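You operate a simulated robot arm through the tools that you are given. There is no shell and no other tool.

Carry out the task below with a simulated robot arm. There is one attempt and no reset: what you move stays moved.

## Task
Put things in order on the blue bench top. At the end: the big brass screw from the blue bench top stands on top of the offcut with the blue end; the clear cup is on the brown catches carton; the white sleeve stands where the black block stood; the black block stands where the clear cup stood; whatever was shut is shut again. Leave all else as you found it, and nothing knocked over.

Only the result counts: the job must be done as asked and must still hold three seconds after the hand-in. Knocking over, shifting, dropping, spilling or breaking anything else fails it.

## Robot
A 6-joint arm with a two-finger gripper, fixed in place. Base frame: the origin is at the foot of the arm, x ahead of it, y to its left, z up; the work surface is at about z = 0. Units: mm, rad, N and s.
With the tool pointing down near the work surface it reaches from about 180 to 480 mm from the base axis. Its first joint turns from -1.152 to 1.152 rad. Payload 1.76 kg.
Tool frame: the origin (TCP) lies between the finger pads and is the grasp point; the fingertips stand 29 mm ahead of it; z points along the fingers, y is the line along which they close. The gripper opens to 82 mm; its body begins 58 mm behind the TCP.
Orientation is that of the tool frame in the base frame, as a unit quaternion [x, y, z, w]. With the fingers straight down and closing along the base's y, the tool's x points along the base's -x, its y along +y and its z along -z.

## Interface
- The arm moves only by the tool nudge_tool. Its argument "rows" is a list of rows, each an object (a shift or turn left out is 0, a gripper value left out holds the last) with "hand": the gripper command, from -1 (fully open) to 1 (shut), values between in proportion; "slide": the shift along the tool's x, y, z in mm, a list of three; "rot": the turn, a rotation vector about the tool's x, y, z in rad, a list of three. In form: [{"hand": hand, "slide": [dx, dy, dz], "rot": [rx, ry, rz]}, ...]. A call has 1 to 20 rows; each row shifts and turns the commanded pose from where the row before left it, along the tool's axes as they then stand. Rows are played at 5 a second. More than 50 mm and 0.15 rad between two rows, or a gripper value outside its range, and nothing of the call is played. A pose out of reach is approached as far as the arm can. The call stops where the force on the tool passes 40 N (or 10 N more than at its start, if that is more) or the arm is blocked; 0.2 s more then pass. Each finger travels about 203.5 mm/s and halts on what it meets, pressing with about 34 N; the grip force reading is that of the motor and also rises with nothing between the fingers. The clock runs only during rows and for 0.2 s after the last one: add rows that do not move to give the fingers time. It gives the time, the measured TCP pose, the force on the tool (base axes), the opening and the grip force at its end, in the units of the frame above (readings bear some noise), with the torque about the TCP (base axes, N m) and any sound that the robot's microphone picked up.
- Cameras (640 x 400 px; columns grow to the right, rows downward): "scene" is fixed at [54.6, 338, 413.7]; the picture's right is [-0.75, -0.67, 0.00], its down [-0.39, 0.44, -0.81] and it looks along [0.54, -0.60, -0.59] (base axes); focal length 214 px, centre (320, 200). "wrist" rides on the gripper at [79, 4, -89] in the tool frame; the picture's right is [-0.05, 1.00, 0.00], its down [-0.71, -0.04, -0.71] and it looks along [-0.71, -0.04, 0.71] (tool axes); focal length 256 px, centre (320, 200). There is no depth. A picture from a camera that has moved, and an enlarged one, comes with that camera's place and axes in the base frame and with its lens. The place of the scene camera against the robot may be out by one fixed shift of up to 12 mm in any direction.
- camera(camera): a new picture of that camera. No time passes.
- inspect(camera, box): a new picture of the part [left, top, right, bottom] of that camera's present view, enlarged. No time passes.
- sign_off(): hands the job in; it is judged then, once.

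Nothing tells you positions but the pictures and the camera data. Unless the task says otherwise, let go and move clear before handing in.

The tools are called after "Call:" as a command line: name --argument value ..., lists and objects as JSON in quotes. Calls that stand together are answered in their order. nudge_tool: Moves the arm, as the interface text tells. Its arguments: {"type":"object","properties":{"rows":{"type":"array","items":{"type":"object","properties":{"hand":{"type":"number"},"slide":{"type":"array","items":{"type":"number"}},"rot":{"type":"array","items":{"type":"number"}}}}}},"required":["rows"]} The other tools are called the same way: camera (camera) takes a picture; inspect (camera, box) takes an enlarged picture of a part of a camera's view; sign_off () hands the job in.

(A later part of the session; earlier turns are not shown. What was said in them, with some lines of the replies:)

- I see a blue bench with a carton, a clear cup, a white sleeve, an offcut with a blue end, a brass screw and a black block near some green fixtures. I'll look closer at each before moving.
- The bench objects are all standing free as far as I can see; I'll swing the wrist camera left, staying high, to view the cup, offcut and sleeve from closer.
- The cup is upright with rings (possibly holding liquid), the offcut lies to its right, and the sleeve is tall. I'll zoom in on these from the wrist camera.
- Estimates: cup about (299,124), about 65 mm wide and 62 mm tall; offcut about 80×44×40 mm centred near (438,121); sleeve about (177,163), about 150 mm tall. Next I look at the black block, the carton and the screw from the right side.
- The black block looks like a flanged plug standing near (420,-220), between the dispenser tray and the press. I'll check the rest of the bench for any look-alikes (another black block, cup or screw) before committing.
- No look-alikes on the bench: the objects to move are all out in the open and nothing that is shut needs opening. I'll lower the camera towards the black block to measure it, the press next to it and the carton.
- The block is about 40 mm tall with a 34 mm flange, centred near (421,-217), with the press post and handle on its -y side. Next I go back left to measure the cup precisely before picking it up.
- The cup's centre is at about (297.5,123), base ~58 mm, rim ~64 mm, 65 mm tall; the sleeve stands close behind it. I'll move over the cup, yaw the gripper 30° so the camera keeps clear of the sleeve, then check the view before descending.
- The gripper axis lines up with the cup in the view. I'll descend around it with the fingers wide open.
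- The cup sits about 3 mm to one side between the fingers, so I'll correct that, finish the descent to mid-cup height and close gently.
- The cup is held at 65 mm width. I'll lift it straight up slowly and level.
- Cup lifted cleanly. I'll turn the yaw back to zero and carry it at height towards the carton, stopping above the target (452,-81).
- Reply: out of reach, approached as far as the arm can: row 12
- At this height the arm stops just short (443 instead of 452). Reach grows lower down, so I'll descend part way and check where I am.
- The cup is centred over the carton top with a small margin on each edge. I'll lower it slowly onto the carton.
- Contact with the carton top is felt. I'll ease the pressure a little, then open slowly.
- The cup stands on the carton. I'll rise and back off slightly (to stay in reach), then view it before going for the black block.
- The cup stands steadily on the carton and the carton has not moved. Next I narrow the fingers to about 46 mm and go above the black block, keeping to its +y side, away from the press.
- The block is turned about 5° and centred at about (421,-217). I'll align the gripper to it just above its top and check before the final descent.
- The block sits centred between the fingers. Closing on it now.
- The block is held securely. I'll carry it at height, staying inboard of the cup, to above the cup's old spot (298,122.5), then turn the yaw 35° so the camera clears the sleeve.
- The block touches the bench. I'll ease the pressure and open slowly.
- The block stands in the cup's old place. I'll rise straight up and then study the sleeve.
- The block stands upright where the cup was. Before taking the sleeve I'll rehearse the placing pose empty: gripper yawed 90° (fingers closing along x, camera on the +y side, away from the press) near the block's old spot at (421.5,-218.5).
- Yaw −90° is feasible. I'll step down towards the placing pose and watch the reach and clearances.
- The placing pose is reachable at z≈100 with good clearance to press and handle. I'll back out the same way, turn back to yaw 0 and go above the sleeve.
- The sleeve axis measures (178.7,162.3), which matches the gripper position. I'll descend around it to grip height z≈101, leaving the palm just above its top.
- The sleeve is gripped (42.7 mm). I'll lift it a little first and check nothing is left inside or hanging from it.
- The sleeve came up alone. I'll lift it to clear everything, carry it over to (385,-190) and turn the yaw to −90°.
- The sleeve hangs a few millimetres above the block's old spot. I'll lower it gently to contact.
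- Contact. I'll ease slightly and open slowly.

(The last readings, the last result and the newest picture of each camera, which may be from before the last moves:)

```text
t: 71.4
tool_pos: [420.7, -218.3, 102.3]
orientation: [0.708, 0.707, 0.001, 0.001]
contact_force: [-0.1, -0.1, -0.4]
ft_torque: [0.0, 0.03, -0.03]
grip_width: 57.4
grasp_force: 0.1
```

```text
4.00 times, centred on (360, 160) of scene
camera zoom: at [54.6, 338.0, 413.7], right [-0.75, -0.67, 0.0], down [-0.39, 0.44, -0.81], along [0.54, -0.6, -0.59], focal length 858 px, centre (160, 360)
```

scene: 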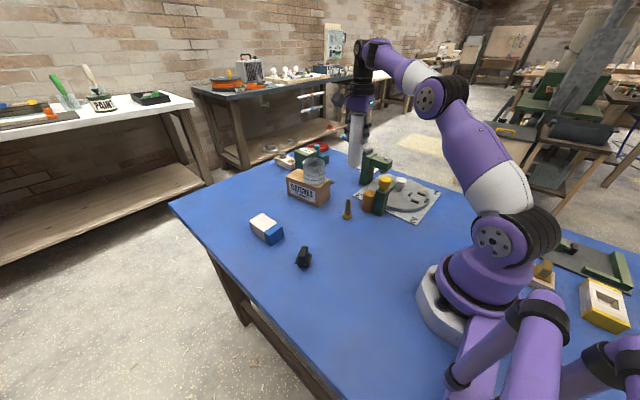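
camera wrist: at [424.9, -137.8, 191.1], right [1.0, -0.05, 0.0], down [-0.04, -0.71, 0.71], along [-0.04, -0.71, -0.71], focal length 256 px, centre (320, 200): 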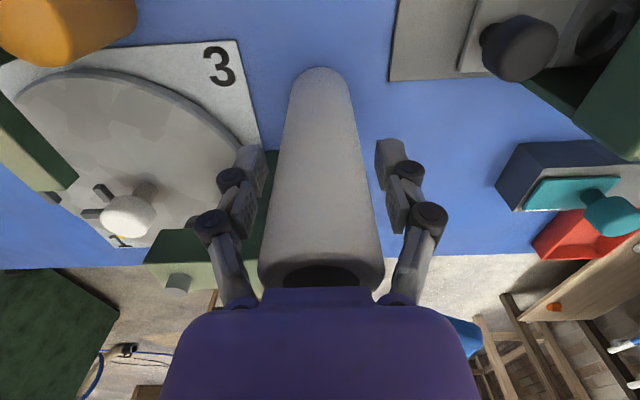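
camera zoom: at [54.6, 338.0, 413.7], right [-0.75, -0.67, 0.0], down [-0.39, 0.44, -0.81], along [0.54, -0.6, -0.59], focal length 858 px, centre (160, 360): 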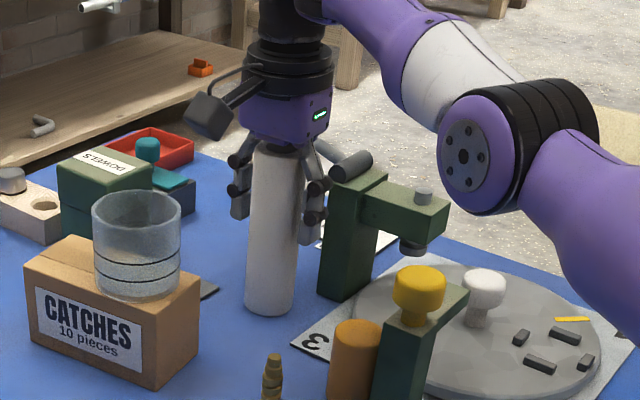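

The sleeve stands free. Because reach shrinks with height, I'll back the fingers out sideways in +y (parallel to the finger planes) before rising.

Call:
nudge_tool --rows '[{"hand": -0.6}, {"hand": -0.7, "slide": [0, 0, -1]}, {"slide": [8, 0, -1]}, {"slide": [12, 0, -1]}, {"slide": [14, 0, -1]}, {"slide": [14, 0, -1]}, {}]'

Call:
inspect --camera "scene" --box '[290, 100, 420, 210]'

Call:
camera --camera "wrist"

```text
t: 73.0
tool_pos: [436.1, -179.5, 109.4]
orientation: [0.707, 0.707, -0.001, -0.001]
contact_force: [-0.7, 0.1, -0.3]
ft_torque: [0.04, 0.01, 0.01]
grip_width: 69.3
grasp_force: 0.1
out of reach, approached as far as the arm can: row 4, 5, 6
```

```text
3.64 times, centred on (355, 155) of scene
camera zoom: at [54.6, 338.0, 413.7], right [-0.75, -0.67, 0.0], down [-0.39, 0.44, -0.81], along [0.54, -0.6, -0.59], focal length 780 px, centre (193, 364)
```

zoom: 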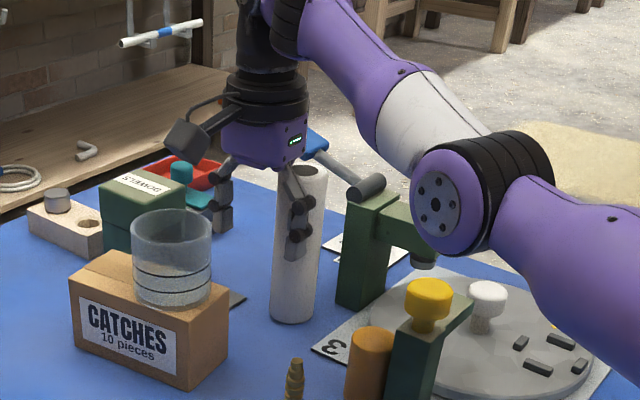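

```text
taken
camera wrist: at [439.9, -97.1, 198.9], right [1.0, -0.05, 0.0], down [-0.04, -0.71, 0.71], along [-0.04, -0.71, -0.71], focal length 256 px, centre (320, 200)
```

wrist: 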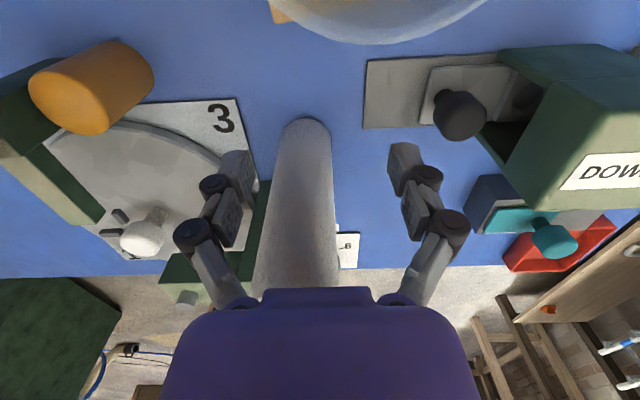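

The arm slid along its reach limit (x=436) while backing out, but the fingers are past the sleeve and it still stands at about (421.7,-220), untouched. I'll move up and inward in small steps to get off the limit.

Call:
nudge_tool --rows '[{"slide": [2, -5, -4]}, {"slide": [2, -5, -4]}, {"slide": [2, -6, -5]}, {"slide": [2, -6, -6]}, {}]'

Call:
inspect --camera "scene" --box '[290, 100, 420, 210]'

Call:
camera --camera "wrist"

```text
t: 74.2
tool_pos: [431.2, -176.4, 133.7]
orientation: [0.707, 0.707, 0.0, 0.0]
contact_force: [0.8, 0.3, 0.2]
ft_torque: [0.02, -0.02, 0.0]
grip_width: 69.5
grasp_force: 0.0
out of reach, approached as far as the arm can: row 1, 2, 3, 4
```

```text
3.64 times, centred on (355, 155) of scene
camera zoom: at [54.6, 338.0, 413.7], right [-0.75, -0.67, 0.0], down [-0.39, 0.44, -0.81], along [0.54, -0.6, -0.59], focal length 780 px, centre (193, 364)
```

zoom: 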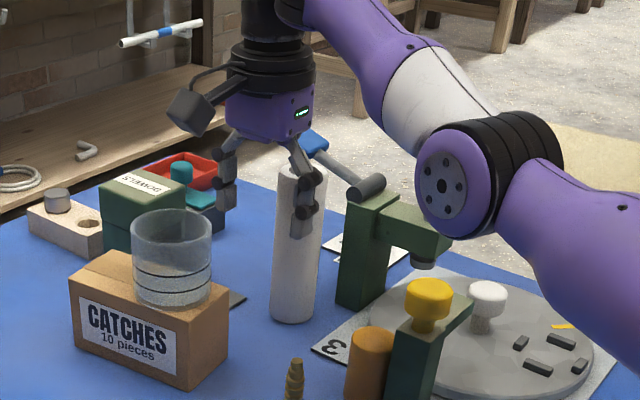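

```text
taken
camera wrist: at [434.8, -95.2, 222.9], right [1.0, -0.05, 0.0], down [-0.04, -0.71, 0.71], along [-0.04, -0.71, -0.71], focal length 256 px, centre (320, 200)
```

wrist: 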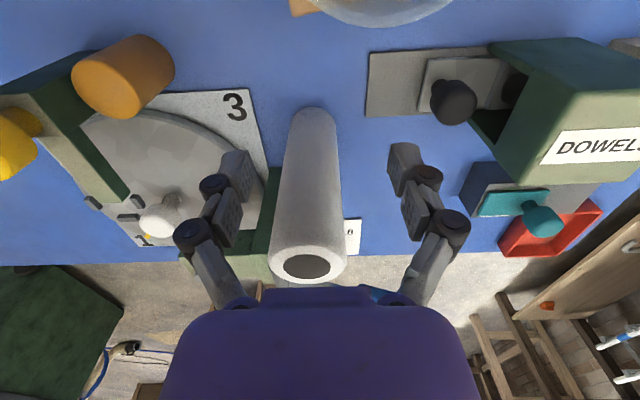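

Call:
nudge_tool --rows '[{"slide": [3, -8, -12]}, {"slide": [3, -8, -12]}, {"slide": [3, -10, -14]}, {"slide": [3, -10, -14]}, {"slide": [3, -12, -14]}, {}]'

Call:
inspect --camera "scene" --box '[290, 100, 420, 210]'

```text
t: 75.6
tool_pos: [392.0, -165.2, 202.4]
orientation: [0.707, 0.707, 0.0, 0.002]
contact_force: [0.0, -0.4, 0.4]
ft_torque: [-0.01, -0.04, 0.0]
grip_width: 69.7
grasp_force: 0.0
out of reach, approached as far as the arm can: row 1, 2, 3
```

```text
3.64 times, centred on (355, 155) of scene
camera zoom: at [54.6, 338.0, 413.7], right [-0.75, -0.67, 0.0], down [-0.39, 0.44, -0.81], along [0.54, -0.6, -0.59], focal length 780 px, centre (193, 364)
```

zoom: 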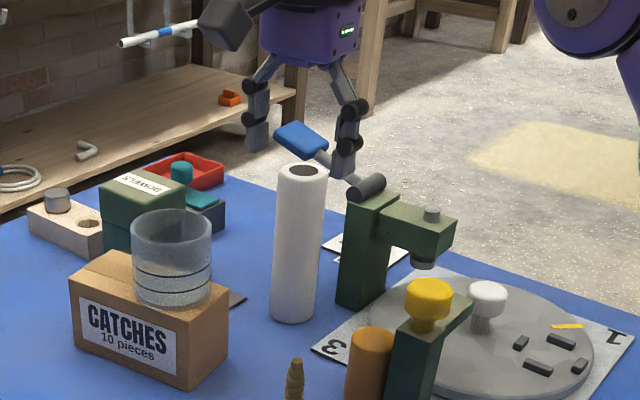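

The sleeve stands clear and upright. I'll turn back to yaw 0, move away and check the sleeve's position from above.

Call:
nudge_tool --rows '[{"hand": -0.12, "rot": [0, 0, -0.143], "slide": [0, -5, 0]}, {"rot": [0, 0, -0.143]}, {"rot": [0, 0, -0.143]}, {"rot": [0, 0, -0.143]}, {"rot": [0, 0, -0.143]}, {"rot": [0, 0, -0.143]}, {"rot": [0, 0, -0.143]}, {"rot": [0, 0, -0.143]}, {"rot": [0, 0, -0.143]}, {"rot": [0, 0, -0.143]}, {"rot": [0, 0, -0.141]}, {"slide": [40, 10, -10]}, {"slide": [40, 20, -10]}, {"slide": [40, 20, -10]}, {}]'

Call:
camera --camera "wrist"

Call:
inspect --camera "wrist" --box '[180, 80, 340, 240]'

Call:
camera --camera "scene"

```text
t: 78.8
tool_pos: [267.3, -113.5, 231.0]
orientation: [-0.001, 1.0, 0.0, -0.001]
contact_force: [-0.2, 0.7, 0.1]
ft_torque: [0.01, -0.03, 0.03]
grip_width: 45.9
grasp_force: 0.1
```

```text
taken
camera wrist: at [186.6, -107.7, 321.4], right [0.05, 1.0, 0.0], down [0.71, -0.04, 0.71], along [0.71, -0.04, -0.71], focal length 256 px, centre (320, 200)
```

wrist: 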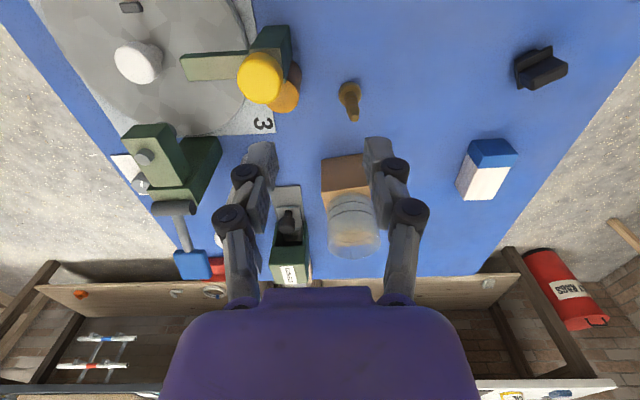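

```text
2.50 times, centred on (260, 160) of wrist
camera zoom: at [186.6, -107.7, 321.4], right [0.05, 1.0, 0.0], down [0.71, -0.04, 0.71], along [0.71, -0.04, -0.71], focal length 640 px, centre (470, 300)
```

zoom: 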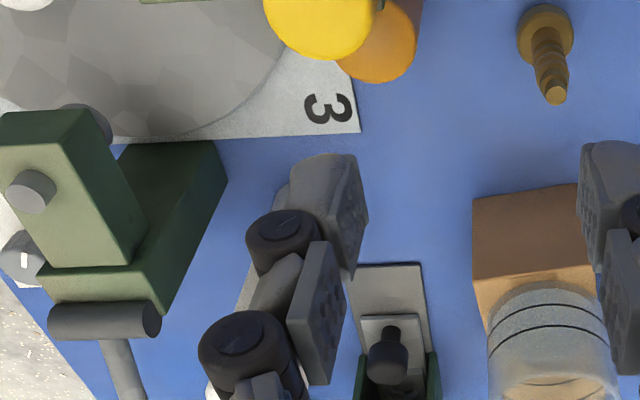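

```text
taken
```

scene: 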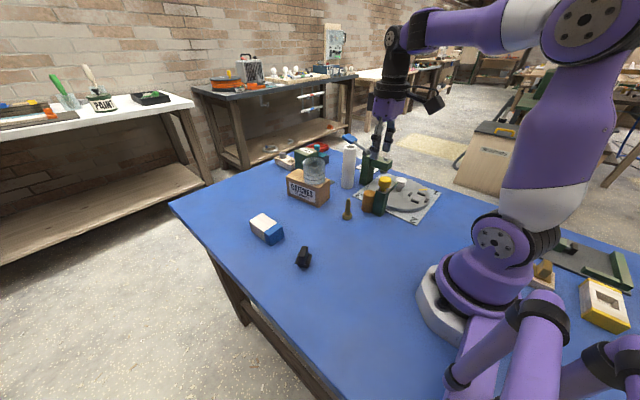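

Call:
inspect --camera "scene" --box '[325, 140, 375, 200]'

Call:
inspect --camera "scene" --box '[270, 220, 340, 290]'

Call:
inspect --camera "wrist" --box '[290, 50, 410, 150]'

```text
6.67 times, centred on (350, 170) of scene
camera zoom: at [54.6, 338.0, 413.7], right [-0.75, -0.67, 0.0], down [-0.39, 0.44, -0.81], along [0.54, -0.6, -0.59], focal length 1430 px, centre (120, 400)
```

zoom: 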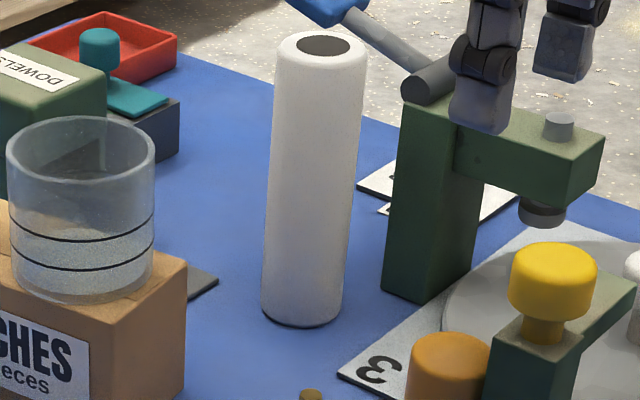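

```text
5.71 times, centred on (305, 255) of scene
camera zoom: at [54.6, 338.0, 413.7], right [-0.75, -0.67, 0.0], down [-0.39, 0.44, -0.81], along [0.54, -0.6, -0.59], focal length 1226 px, centre (406, -114)
```

zoom: 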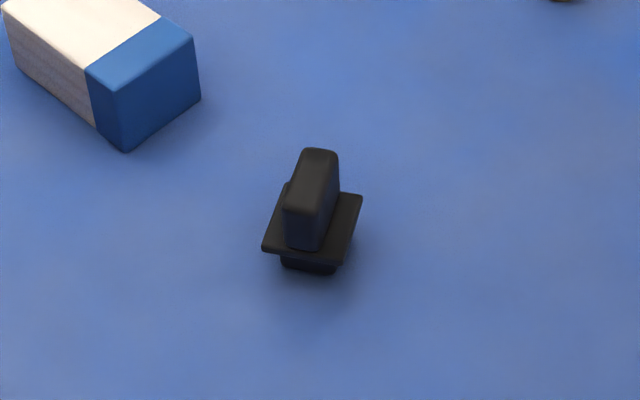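

```text
4.00 times, centred on (350, 100) of wrist
camera zoom: at [186.6, -107.7, 321.4], right [0.05, 1.0, 0.0], down [0.71, -0.04, 0.71], along [0.71, -0.04, -0.71], focal length 1024 px, centre (200, 600)
```

zoom: 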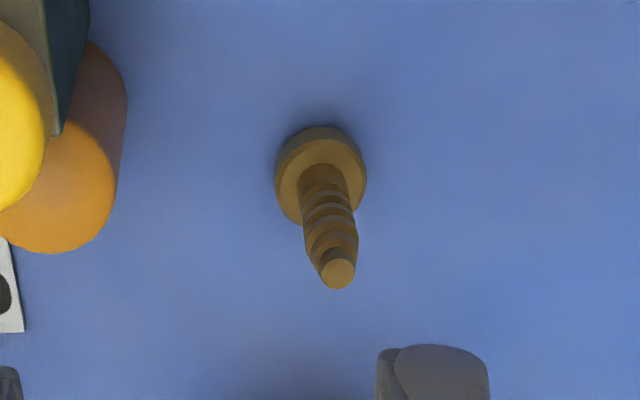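

The sleeve's base matches the old block position very closely and the block stands in the cup's place. Now the screw: its axis is about (320,-77), 65 mm tall; I'll move above it with a 40 mm opening.

Call:
nudge_tool --rows '[{"hand": 0.02, "slide": [-18, 12, 20]}, {"slide": [-18, 12, 27]}, {"slide": [-16.7, 12.2, 34]}, {}]'

Call:
camera --camera "wrist"

Call:
inspect --camera "wrist" --box '[260, 0, 420, 120]'

Call:
inspect --camera "scene" --box '[280, 120, 420, 230]'

```text
t: 79.8
tool_pos: [320.2, -78.9, 150.8]
orientation: [0.001, 1.0, -0.001, 0.0]
contact_force: [0.3, 0.0, -0.2]
ft_torque: [0.0, 0.02, 0.0]
grip_width: 40.0
grasp_force: 0.0
```

```text
taken
camera wrist: at [240.4, -72.9, 239.9], right [0.05, 1.0, 0.0], down [0.71, -0.04, 0.71], along [0.71, -0.04, -0.71], focal length 256 px, centre (320, 200)
```

wrist: 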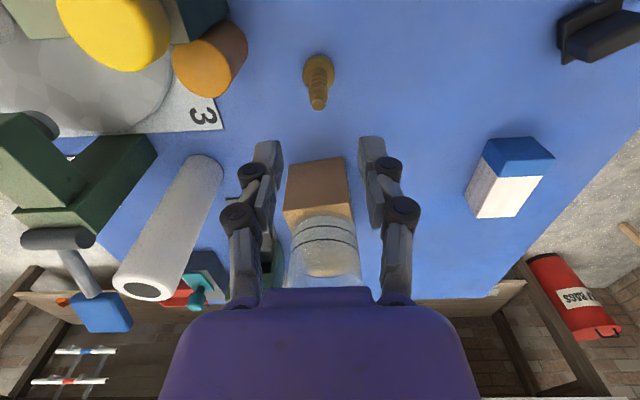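

```text
3.33 times, centred on (340, 60) of wrist
camera zoom: at [240.4, -72.9, 239.9], right [0.05, 1.0, 0.0], down [0.71, -0.04, 0.71], along [0.71, -0.04, -0.71], focal length 853 px, centre (253, 667)
```

zoom: 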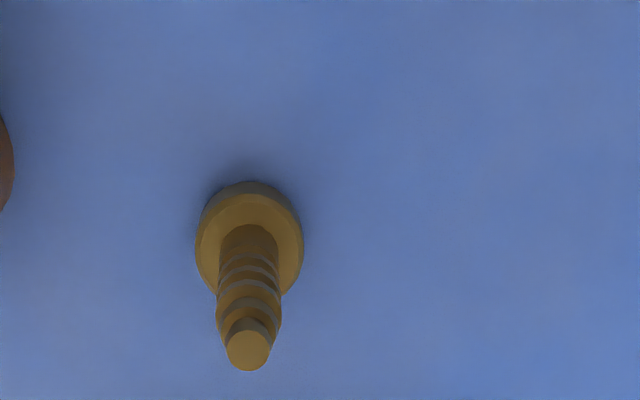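

```text
3.64 times, centred on (350, 175) of scene
camera zoom: at [54.6, 338.0, 413.7], right [-0.75, -0.67, 0.0], down [-0.39, 0.44, -0.81], along [0.54, -0.6, -0.59], focal length 780 px, centre (211, 291)
```

zoom: 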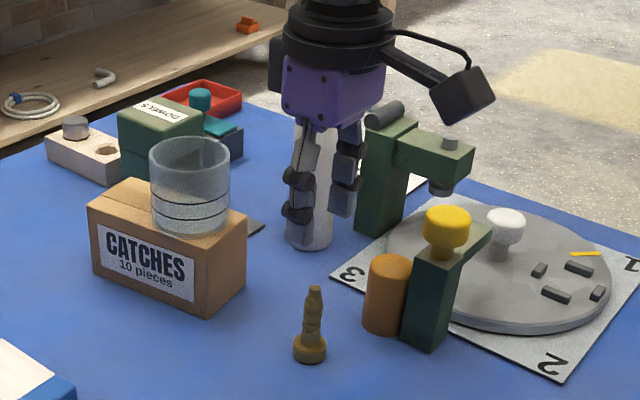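

Aligned with the screw axis to within about 1 mm. I'll descend so the fingertips stop just above the screw's head flange.

Call:
nudge_tool --rows '[{"slide": [0, 0, 30]}, {"slide": [0, 0, 30]}, {"slide": [0, 0, 20]}, {"slide": [0, 0, 15]}, {}]'

Call:
camera --camera "wrist"

Call:
inspect --camera "scene" --box '[300, 150, 420, 230]'

```text
t: 81.0
tool_pos: [321.2, -78.7, 56.4]
orientation: [0.0, 1.0, 0.0, 0.0]
contact_force: [-1.5, 0.4, -0.6]
ft_torque: [0.02, 0.01, 0.0]
grip_width: 40.2
grasp_force: 0.1
```

```text
taken
camera wrist: at [240.1, -73.0, 145.4], right [0.05, 1.0, 0.0], down [0.71, -0.04, 0.71], along [0.71, -0.04, -0.71], focal length 256 px, centre (320, 200)
```

wrist: 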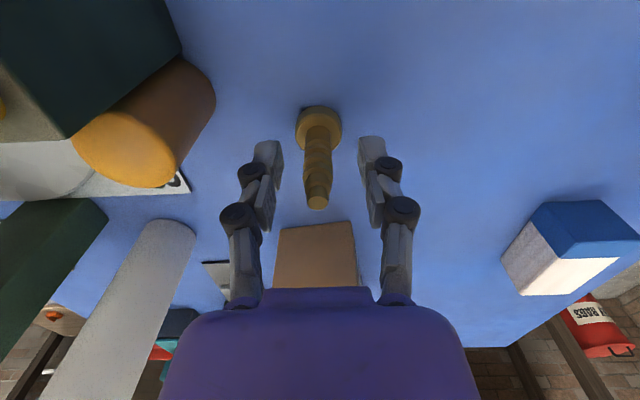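

```text
5.00 times, centred on (360, 190) of scene
camera zoom: at [54.6, 338.0, 413.7], right [-0.75, -0.67, 0.0], down [-0.39, 0.44, -0.81], along [0.54, -0.6, -0.59], focal length 1072 px, centre (120, 250)
```

zoom: 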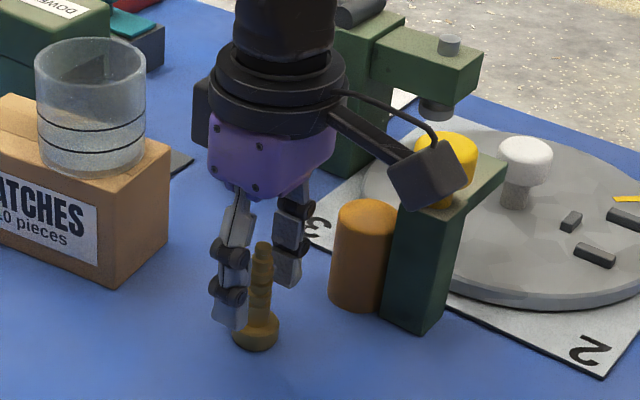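

Call:
nudge_tool --rows '[{"slide": [0.5, 0, 5]}, {"slide": [0, 0, 4]}, {}, {"hand": 0.2}, {"hand": 0.4}, {"hand": 0.55}, {"hand": 0.7}, {"hand": 0.8}, {}, {}]'

Call:
camera --camera "wrist"

Call:
inspect --camera "scene" --box '[310, 150, 390, 230]'

```text
t: 83.2
tool_pos: [319.0, -78.6, 47.0]
orientation: [0.0, 1.0, 0.0, -0.001]
contact_force: [0.1, -0.7, 0.5]
ft_torque: [0.0, 0.03, 0.0]
grip_width: 13.1
grasp_force: 34.1
```

```text
taken
camera wrist: at [239.3, -72.7, 136.5], right [0.05, 1.0, 0.0], down [0.71, -0.04, 0.71], along [0.71, -0.04, -0.71], focal length 256 px, centre (320, 200)
```

wrist: 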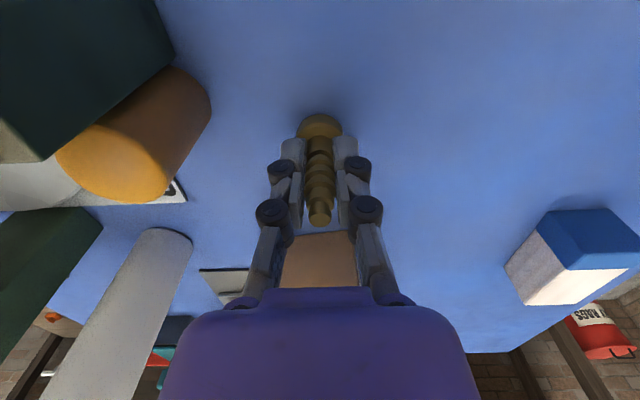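

```text
5.00 times, centred on (350, 190) of scene
camera zoom: at [54.6, 338.0, 413.7], right [-0.75, -0.67, 0.0], down [-0.39, 0.44, -0.81], along [0.54, -0.6, -0.59], focal length 1072 px, centre (170, 250)
```

zoom: 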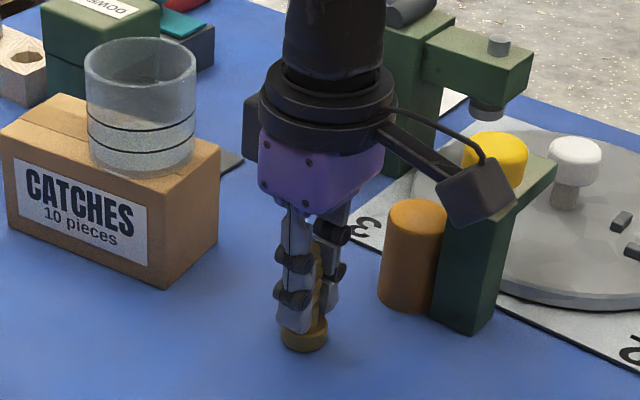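

The screw is gripped at 13 mm. Lifting straight up slowly and checking that it hangs upright.

Call:
nudge_tool --rows '[{"slide": [0, 0, -2]}, {"slide": [0, 0, -5]}, {"slide": [0, 0, -12]}, {"slide": [0, 0, -20]}, {"slide": [0, 0, -25]}, {"slide": [0, 0, -25]}, {"slide": [0, 0, -21]}, {}]'

Call:
camera --camera "wrist"

Call:
inspect --camera "scene" --box '[290, 90, 410, 210]'

```text
t: 85.0
tool_pos: [319.3, -76.9, 157.7]
orientation: [0.0, 1.0, -0.001, 0.001]
contact_force: [-0.1, -0.6, 0.0]
ft_torque: [0.01, -0.03, 0.02]
grip_width: 13.4
grasp_force: 34.4
```

```text
taken
camera wrist: at [239.4, -72.0, 247.3], right [0.05, 1.0, 0.0], down [0.71, -0.04, 0.71], along [0.71, -0.04, -0.71], focal length 256 px, centre (320, 200)
```

wrist: 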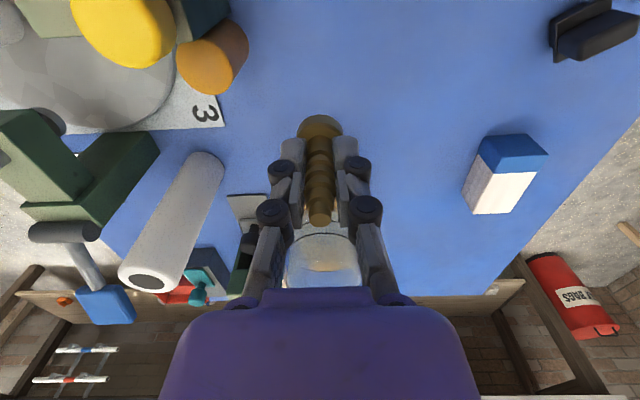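

```text
3.33 times, centred on (350, 150) of scene
camera zoom: at [54.6, 338.0, 413.7], right [-0.75, -0.67, 0.0], down [-0.39, 0.44, -0.81], along [0.54, -0.6, -0.59], focal length 715 px, centre (220, 367)
```

zoom: 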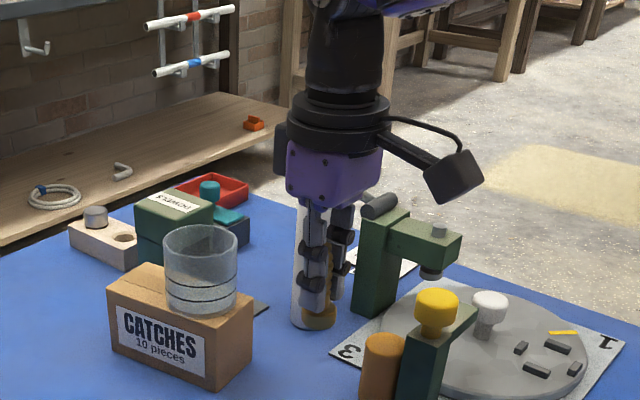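

The screw hangs upright. I'll carry it left at height and stop short of the offcut to measure the offcut's top from close by.

Call:
nudge_tool --rows '[{"slide": [0, 20, 0]}, {"slide": [0, 35, 0]}, {"slide": [-5, 38, 0]}, {"slide": [-8, 38, 0]}, {"slide": [-12, 38, 0]}, {"slide": [-15, 27, 0]}, {}]'

Call:
camera --camera "wrist"

Call:
inspect --camera "wrist" --box '[220, 60, 420, 220]'

Call:
inspect --camera "scene" --box '[220, 110, 360, 260]'

```text
t: 86.6
tool_pos: [359.6, 118.4, 156.1]
orientation: [0.001, 1.0, -0.001, 0.0]
contact_force: [0.2, 0.0, -1.6]
ft_torque: [-0.01, 0.0, 0.01]
grip_width: 13.2
grasp_force: 33.9
```

```text
taken
camera wrist: at [279.2, 123.6, 246.0], right [0.05, 1.0, 0.0], down [0.71, -0.04, 0.71], along [0.71, -0.04, -0.71], focal length 256 px, centre (320, 200)
```

wrist: 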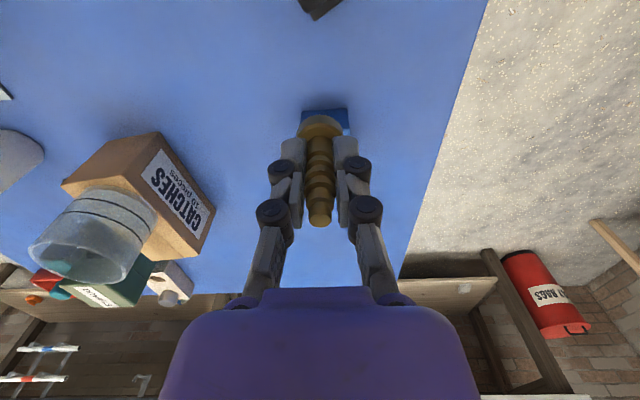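

```text
2.50 times, centred on (320, 140) of wrist
camera zoom: at [279.2, 123.6, 246.0], right [0.05, 1.0, 0.0], down [0.71, -0.04, 0.71], along [0.71, -0.04, -0.71], focal length 640 px, centre (320, 350)
```

zoom: 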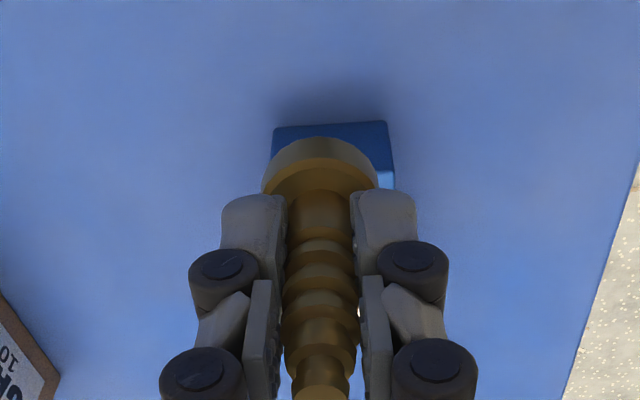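

```text
2.67 times, centred on (290, 185) of scene
camera zoom: at [54.6, 338.1, 413.7], right [-0.75, -0.67, 0.0], down [-0.39, 0.44, -0.81], along [0.54, -0.6, -0.59], focal length 572 px, centre (400, 240)
```

zoom: 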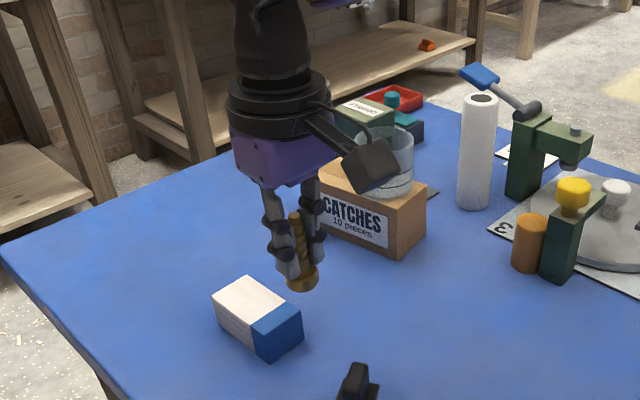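

The offcut's near edge runs from about (398,98.6) to (396.6,144.6), so its centre line is y≈121.8. I'll move the screw over (434,121.8) and part-way down, then check with both cameras.

Call:
nudge_tool --rows '[{"slide": [-25, 1.2, 0]}, {"slide": [-25, 1.2, 0]}, {"slide": [-24, 1, 10]}, {"slide": [0, 0, 20]}, {"slide": [0, 0, 15]}, {}]'

Call:
camera --camera "wrist"

Call:
inspect --camera "wrist" --box '[220, 20, 420, 180]'

Call:
inspect --camera "scene" --box '[220, 140, 340, 260]'

```text
t: 88.0
tool_pos: [433.9, 119.1, 111.0]
orientation: [0.0, 1.0, 0.0, 0.0]
contact_force: [0.3, 0.7, -0.7]
ft_torque: [0.04, 0.0, 0.03]
grip_width: 13.2
grasp_force: 33.9
```

```text
taken
camera wrist: at [353.1, 126.4, 201.1], right [0.05, 1.0, 0.0], down [0.71, -0.04, 0.71], along [0.71, -0.04, -0.71], focal length 256 px, centre (320, 200)
```

wrist: 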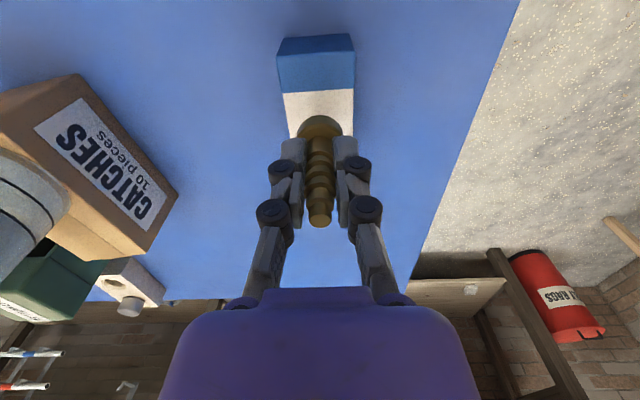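

```text
2.50 times, centred on (320, 100) of wrist
camera zoom: at [353.1, 126.4, 201.1], right [0.05, 1.0, 0.0], down [0.71, -0.04, 0.71], along [0.71, -0.04, -0.71], focal length 640 px, centre (320, 450)
```

zoom: 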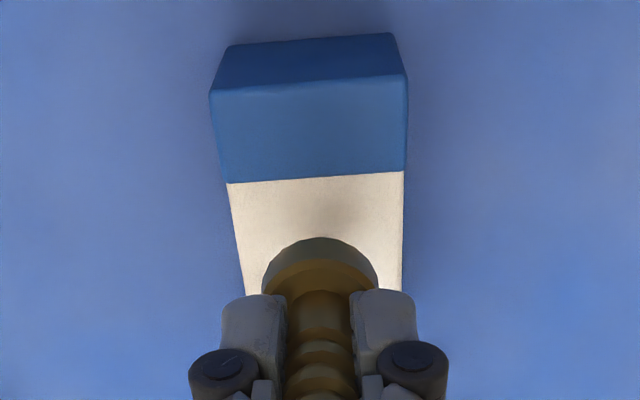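

```text
3.33 times, centred on (280, 200) of scene
camera zoom: at [54.6, 338.0, 413.7], right [-0.75, -0.67, 0.0], down [-0.39, 0.44, -0.81], along [0.54, -0.6, -0.59], focal length 715 px, centre (453, 200)
```

zoom: 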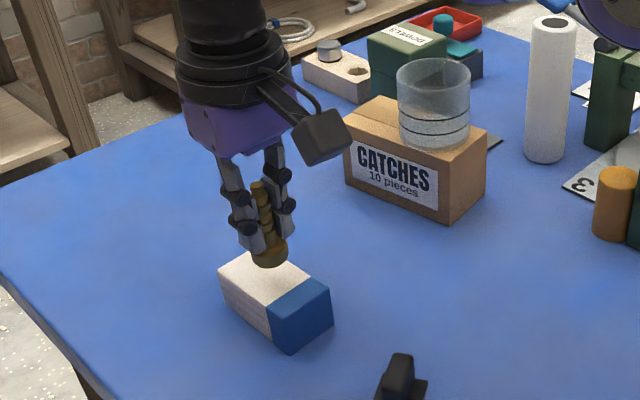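

The screw is centred over the offcut's white top. Lowering slowly to contact.

Call:
nudge_tool --rows '[{"slide": [0, 0, 9]}, {"slide": [0, 0, 6]}, {"slide": [0, 0, 3]}, {}]'

Call:
inspect --camera "scene" --box '[230, 170, 310, 250]'

```text
t: 89.0
tool_pos: [432.6, 121.2, 93.9]
orientation: [0.001, 1.0, 0.0, 0.001]
contact_force: [1.2, 0.3, -0.5]
ft_torque: [-0.04, -0.02, 0.0]
grip_width: 13.0
grasp_force: 33.3
```

```text
5.00 times, centred on (270, 210) of scene
camera zoom: at [54.6, 338.0, 413.7], right [-0.75, -0.67, 0.0], down [-0.39, 0.44, -0.81], along [0.54, -0.6, -0.59], focal length 1072 px, centre (570, 150)
```

zoom: 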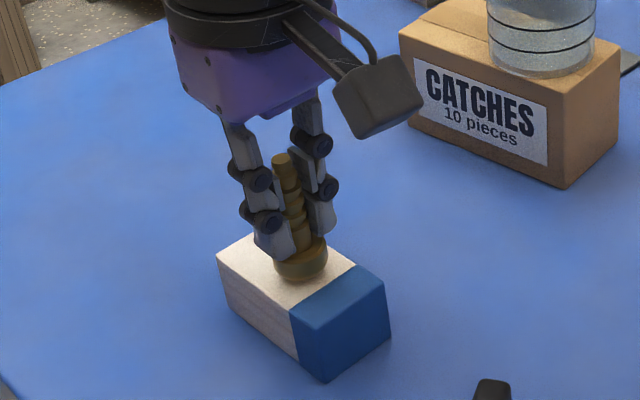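

Call:
nudge_tool --rows '[{"slide": [0, 0, 2]}, {"slide": [0, 0, 1.5]}, {"slide": [0, 0, 0.8]}, {}]'

```text
t: 90.0
tool_pos: [433.2, 120.7, 88.9]
orientation: [0.001, 1.0, 0.0, 0.001]
contact_force: [-0.1, -0.3, -0.1]
ft_torque: [-0.03, 0.01, 0.0]
grip_width: 13.2
grasp_force: 34.4
```

Call:
nudge_tool --rows '[{"slide": [0, 0, 0.7]}, {"slide": [0, 0, 0.7]}, {}]'

```text
t: 90.8
tool_pos: [433.5, 120.7, 87.7]
orientation: [0.001, 1.0, -0.001, 0.001]
contact_force: [0.5, 0.3, -0.7]
ft_torque: [-0.02, 0.0, -0.01]
grip_width: 12.9
grasp_force: 33.9
```

Call:
nudge_tool --rows '[{"slide": [0, 0, 0.6]}, {"slide": [0, 0, 0.6]}, {}]'

```text
t: 91.6
tool_pos: [434.3, 121.7, 86.6]
orientation: [0.0, 1.0, 0.001, 0.001]
contact_force: [-0.2, -1.4, 2.9]
ft_torque: [0.0, 0.03, -0.02]
grip_width: 12.7
grasp_force: 34.0
```

Call:
nudge_tool --rows '[{"slide": [0, 0, 0.3]}, {}]'

```text
t: 92.2
tool_pos: [433.7, 120.8, 86.5]
orientation: [0.001, 1.0, 0.0, 0.001]
contact_force: [0.2, -0.4, 6.1]
ft_torque: [-0.02, 0.0, 0.0]
grip_width: 12.7
grasp_force: 34.4
```

The screw's head rests on the offcut. I'll open slowly and check before rising.

Call:
nudge_tool --rows '[{"hand": 0.66}, {"hand": 0.6}, {"hand": 0.5}, {"hand": 0.35}, {"hand": 0.15}, {"hand": 0.0}, {}]'

Call:
camera --camera "wrist"

Call:
inspect --camera "scene" --box '[230, 170, 310, 250]'

```text
t: 93.8
tool_pos: [433.6, 122.1, 86.4]
orientation: [0.0, 1.0, -0.001, 0.001]
contact_force: [0.0, -0.3, -0.2]
ft_torque: [0.04, -0.02, 0.03]
grip_width: 41.1
grasp_force: 0.1
```

```text
taken
camera wrist: at [353.3, 126.7, 176.0], right [0.05, 1.0, 0.0], down [0.71, -0.04, 0.71], along [0.71, -0.04, -0.71], focal length 256 px, centre (320, 200)
```

wrist: 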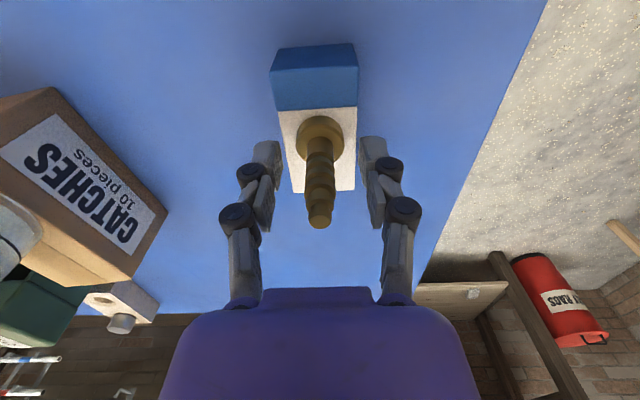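

```text
5.00 times, centred on (270, 210) of scene
camera zoom: at [54.6, 338.0, 413.7], right [-0.75, -0.67, 0.0], down [-0.39, 0.44, -0.81], along [0.54, -0.6, -0.59], focal length 1072 px, centre (570, 150)
```

zoom: 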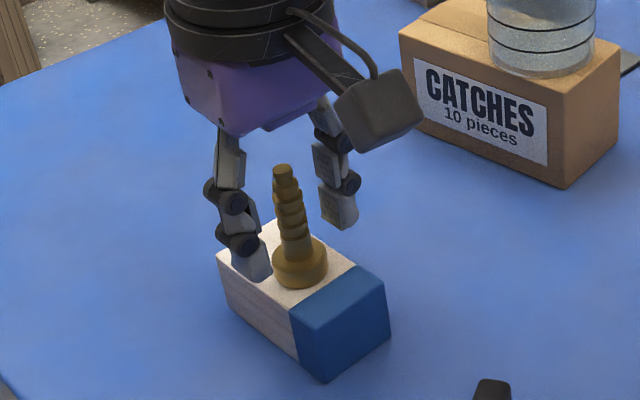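

The screw stands upright on the offcut. I'll rise straight up, then retreat to a clear spot.

Call:
nudge_tool --rows '[{"slide": [0, 0, -8]}, {"slide": [0, 0, -15]}, {"slide": [0, 0, -20]}, {"slide": [0, 0, -20]}, {"slide": [15, 0, -30]}, {"slide": [30, -10, -30]}, {"slide": [40, -20, -20]}, {"slide": [40, -30, -10]}, {}]'

Call:
camera --camera "wrist"

Call:
camera --camera "scene"

```text
refused: row 8 steps farther than a row can; nothing moved
```

```text
taken
camera wrist: at [353.3, 126.7, 176.0], right [0.05, 1.0, 0.0], down [0.71, -0.04, 0.71], along [0.71, -0.04, -0.71], focal length 256 px, centre (320, 200)
```

wrist: 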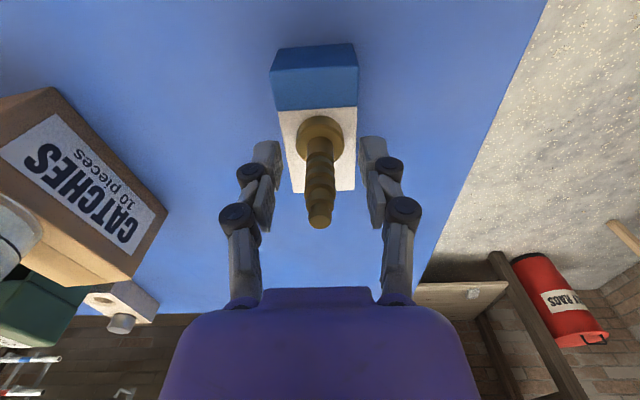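

```text
taken
```

scene: 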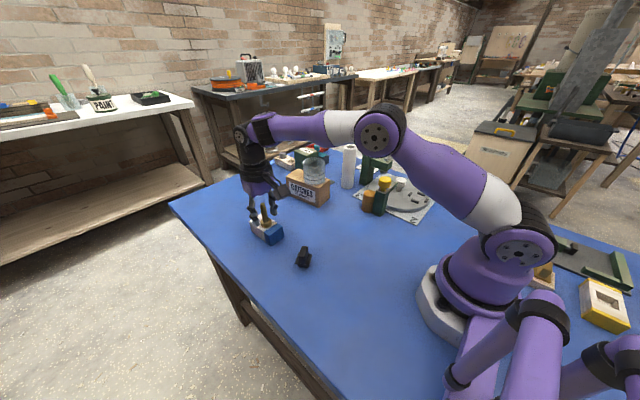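

That call was refused for one step being too long, so nothing moved; the screw stands between the open fingers. I'll repeat the rise with shorter steps.

Call:
nudge_tool --rows '[{"slide": [0, 0, -8]}, {"slide": [0, 0, -15]}, {"slide": [0, 0, -20]}, {"slide": [0, 0, -20]}, {"slide": [12, 0, -25]}, {"slide": [25, -10, -25]}, {"slide": [30, -20, -20]}, {"slide": [30, -30, -10]}, {"slide": [30, -30, -10]}, {}]'

Call:
camera --camera "wrist"

Call:
camera --camera "scene"

```text
t: 96.0
tool_pos: [305.5, 31.1, 240.0]
orientation: [0.0, 1.0, -0.001, 0.001]
contact_force: [1.2, 1.1, -0.4]
ft_torque: [-0.02, -0.01, 0.0]
grip_width: 40.9
grasp_force: 0.2
```

```text
taken
camera wrist: at [225.7, 36.6, 328.9], right [0.05, 1.0, 0.0], down [0.71, -0.04, 0.71], along [0.71, -0.04, -0.71], focal length 256 px, centre (320, 200)
```

wrist: 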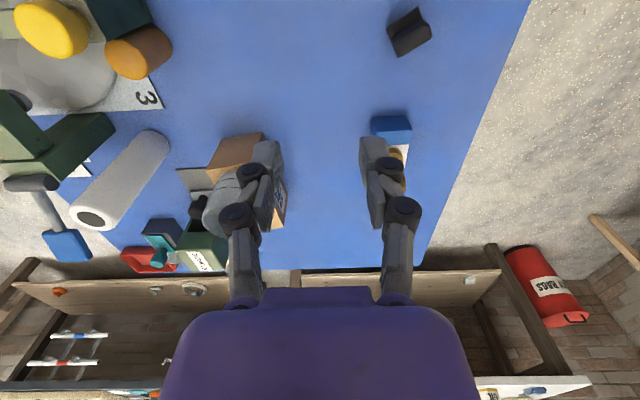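

```text
taken
```

scene: 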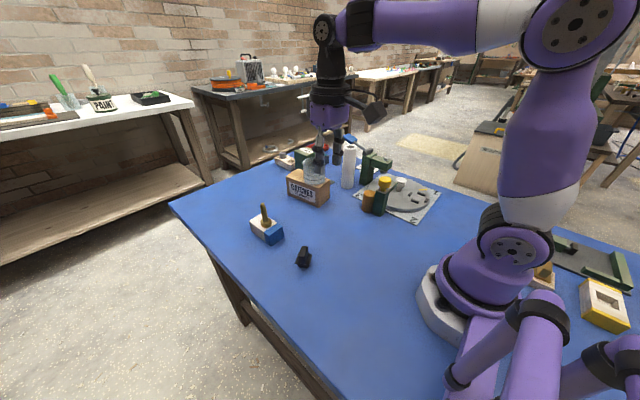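

Everything appears in place. I'll do a last close check of each object before handing in.

Call:
inspect --camera "scene" --box '[230, 190, 340, 280]'

Call:
inspect --camera "scene" --box '[270, 120, 450, 240]'

Call:
inspect --camera "wrist" --box '[360, 0, 460, 80]'

Call:
inspect --camera "wrist" --box '[0, 60, 300, 290]'

```text
4.44 times, centred on (285, 235) of scene
camera zoom: at [54.6, 338.0, 413.7], right [-0.75, -0.67, 0.0], down [-0.39, 0.44, -0.81], along [0.54, -0.6, -0.59], focal length 953 px, centre (476, 44)
```

zoom: 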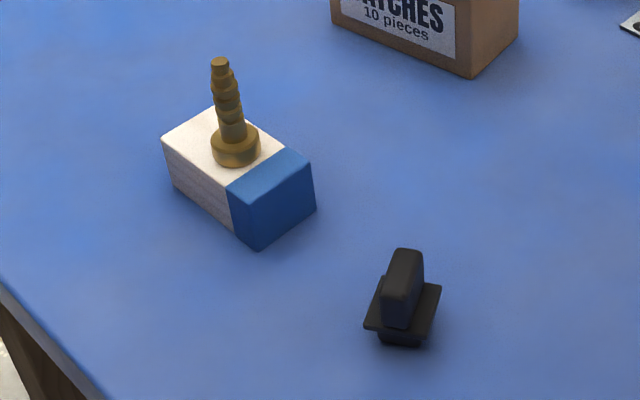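

```text
3.33 times, centred on (360, 180) of scene
camera zoom: at [54.6, 338.0, 413.7], right [-0.75, -0.67, 0.0], down [-0.39, 0.44, -0.81], along [0.54, -0.6, -0.59], focal length 715 px, centre (187, 267)
```

zoom: 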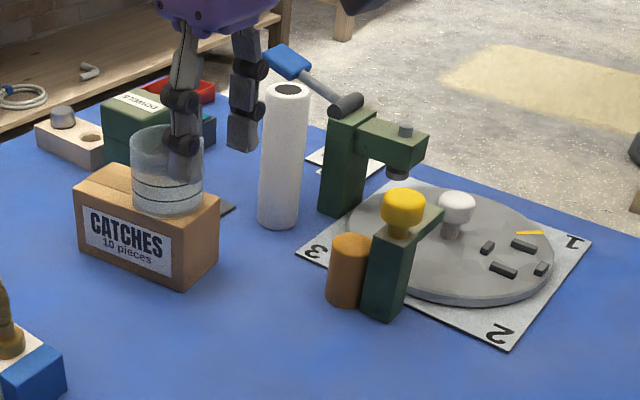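

```text
5.00 times, centred on (410, 40) of wrist
camera zoom: at [225.7, 36.6, 328.9], right [0.05, 1.0, 0.0], down [0.71, -0.04, 0.71], along [0.71, -0.04, -0.71], focal length 1280 px, centre (-130, 1000)
```

zoom: 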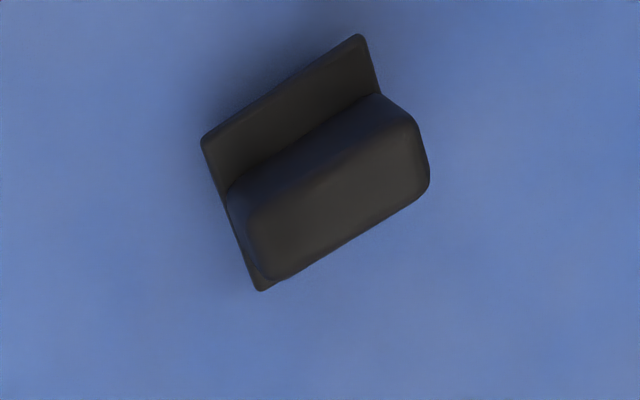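

```text
1.74 times, centred on (150, 175) of wrist
camera zoom: at [225.7, 36.6, 328.9], right [0.05, 1.0, 0.0], down [0.71, -0.04, 0.71], along [0.71, -0.04, -0.71], focal length 445 px, centre (616, 244)
```

zoom: 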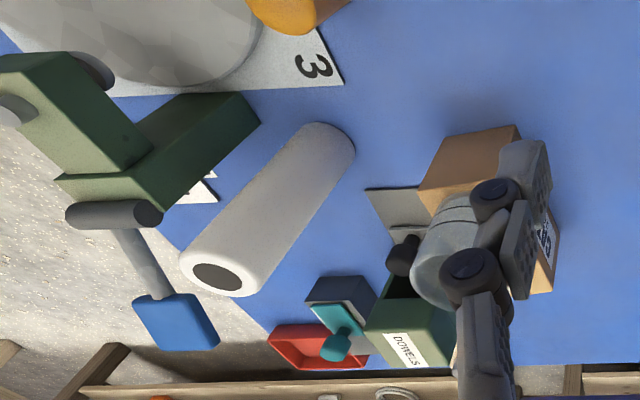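

The last views show every object in place and upright: the screw on the offcut, the cup on the carton, the sleeve on the block's old spot and the block within about 3 mm of the cup's old spot. I opened nothing, so there is nothing to shut again. The gripper is empty and clear, so I'm handing in.

Call:
sign_off

```text
The job is handed in.
```

The job is handed in, and everything was in place and upright in the last pictures. I don't have the verdict.

- **Screw:** the big brass screw stands on its head on the white top of the blue-ended offcut.
- **Cup:** the clear cup stands on the brown catches carton, fully supported, and the carton did not move.
- **Sleeve:** the white sleeve stands where the black block stood. Its base matches the block's old position closely in the scene camera.
- **Block:** the black block stands within about 3 mm of the cup's old spot. I turned it about 35° while moving it, to keep the wrist camera clear of the sleeve.
- **Shut things:** I did not open anything, so nothing needed shutting again.

Backing away from the sleeve, the arm hit its reach limit and drifted about 15 mm sideways. No contact showed in the force readings, and the sleeve stayed upright where I had put it.
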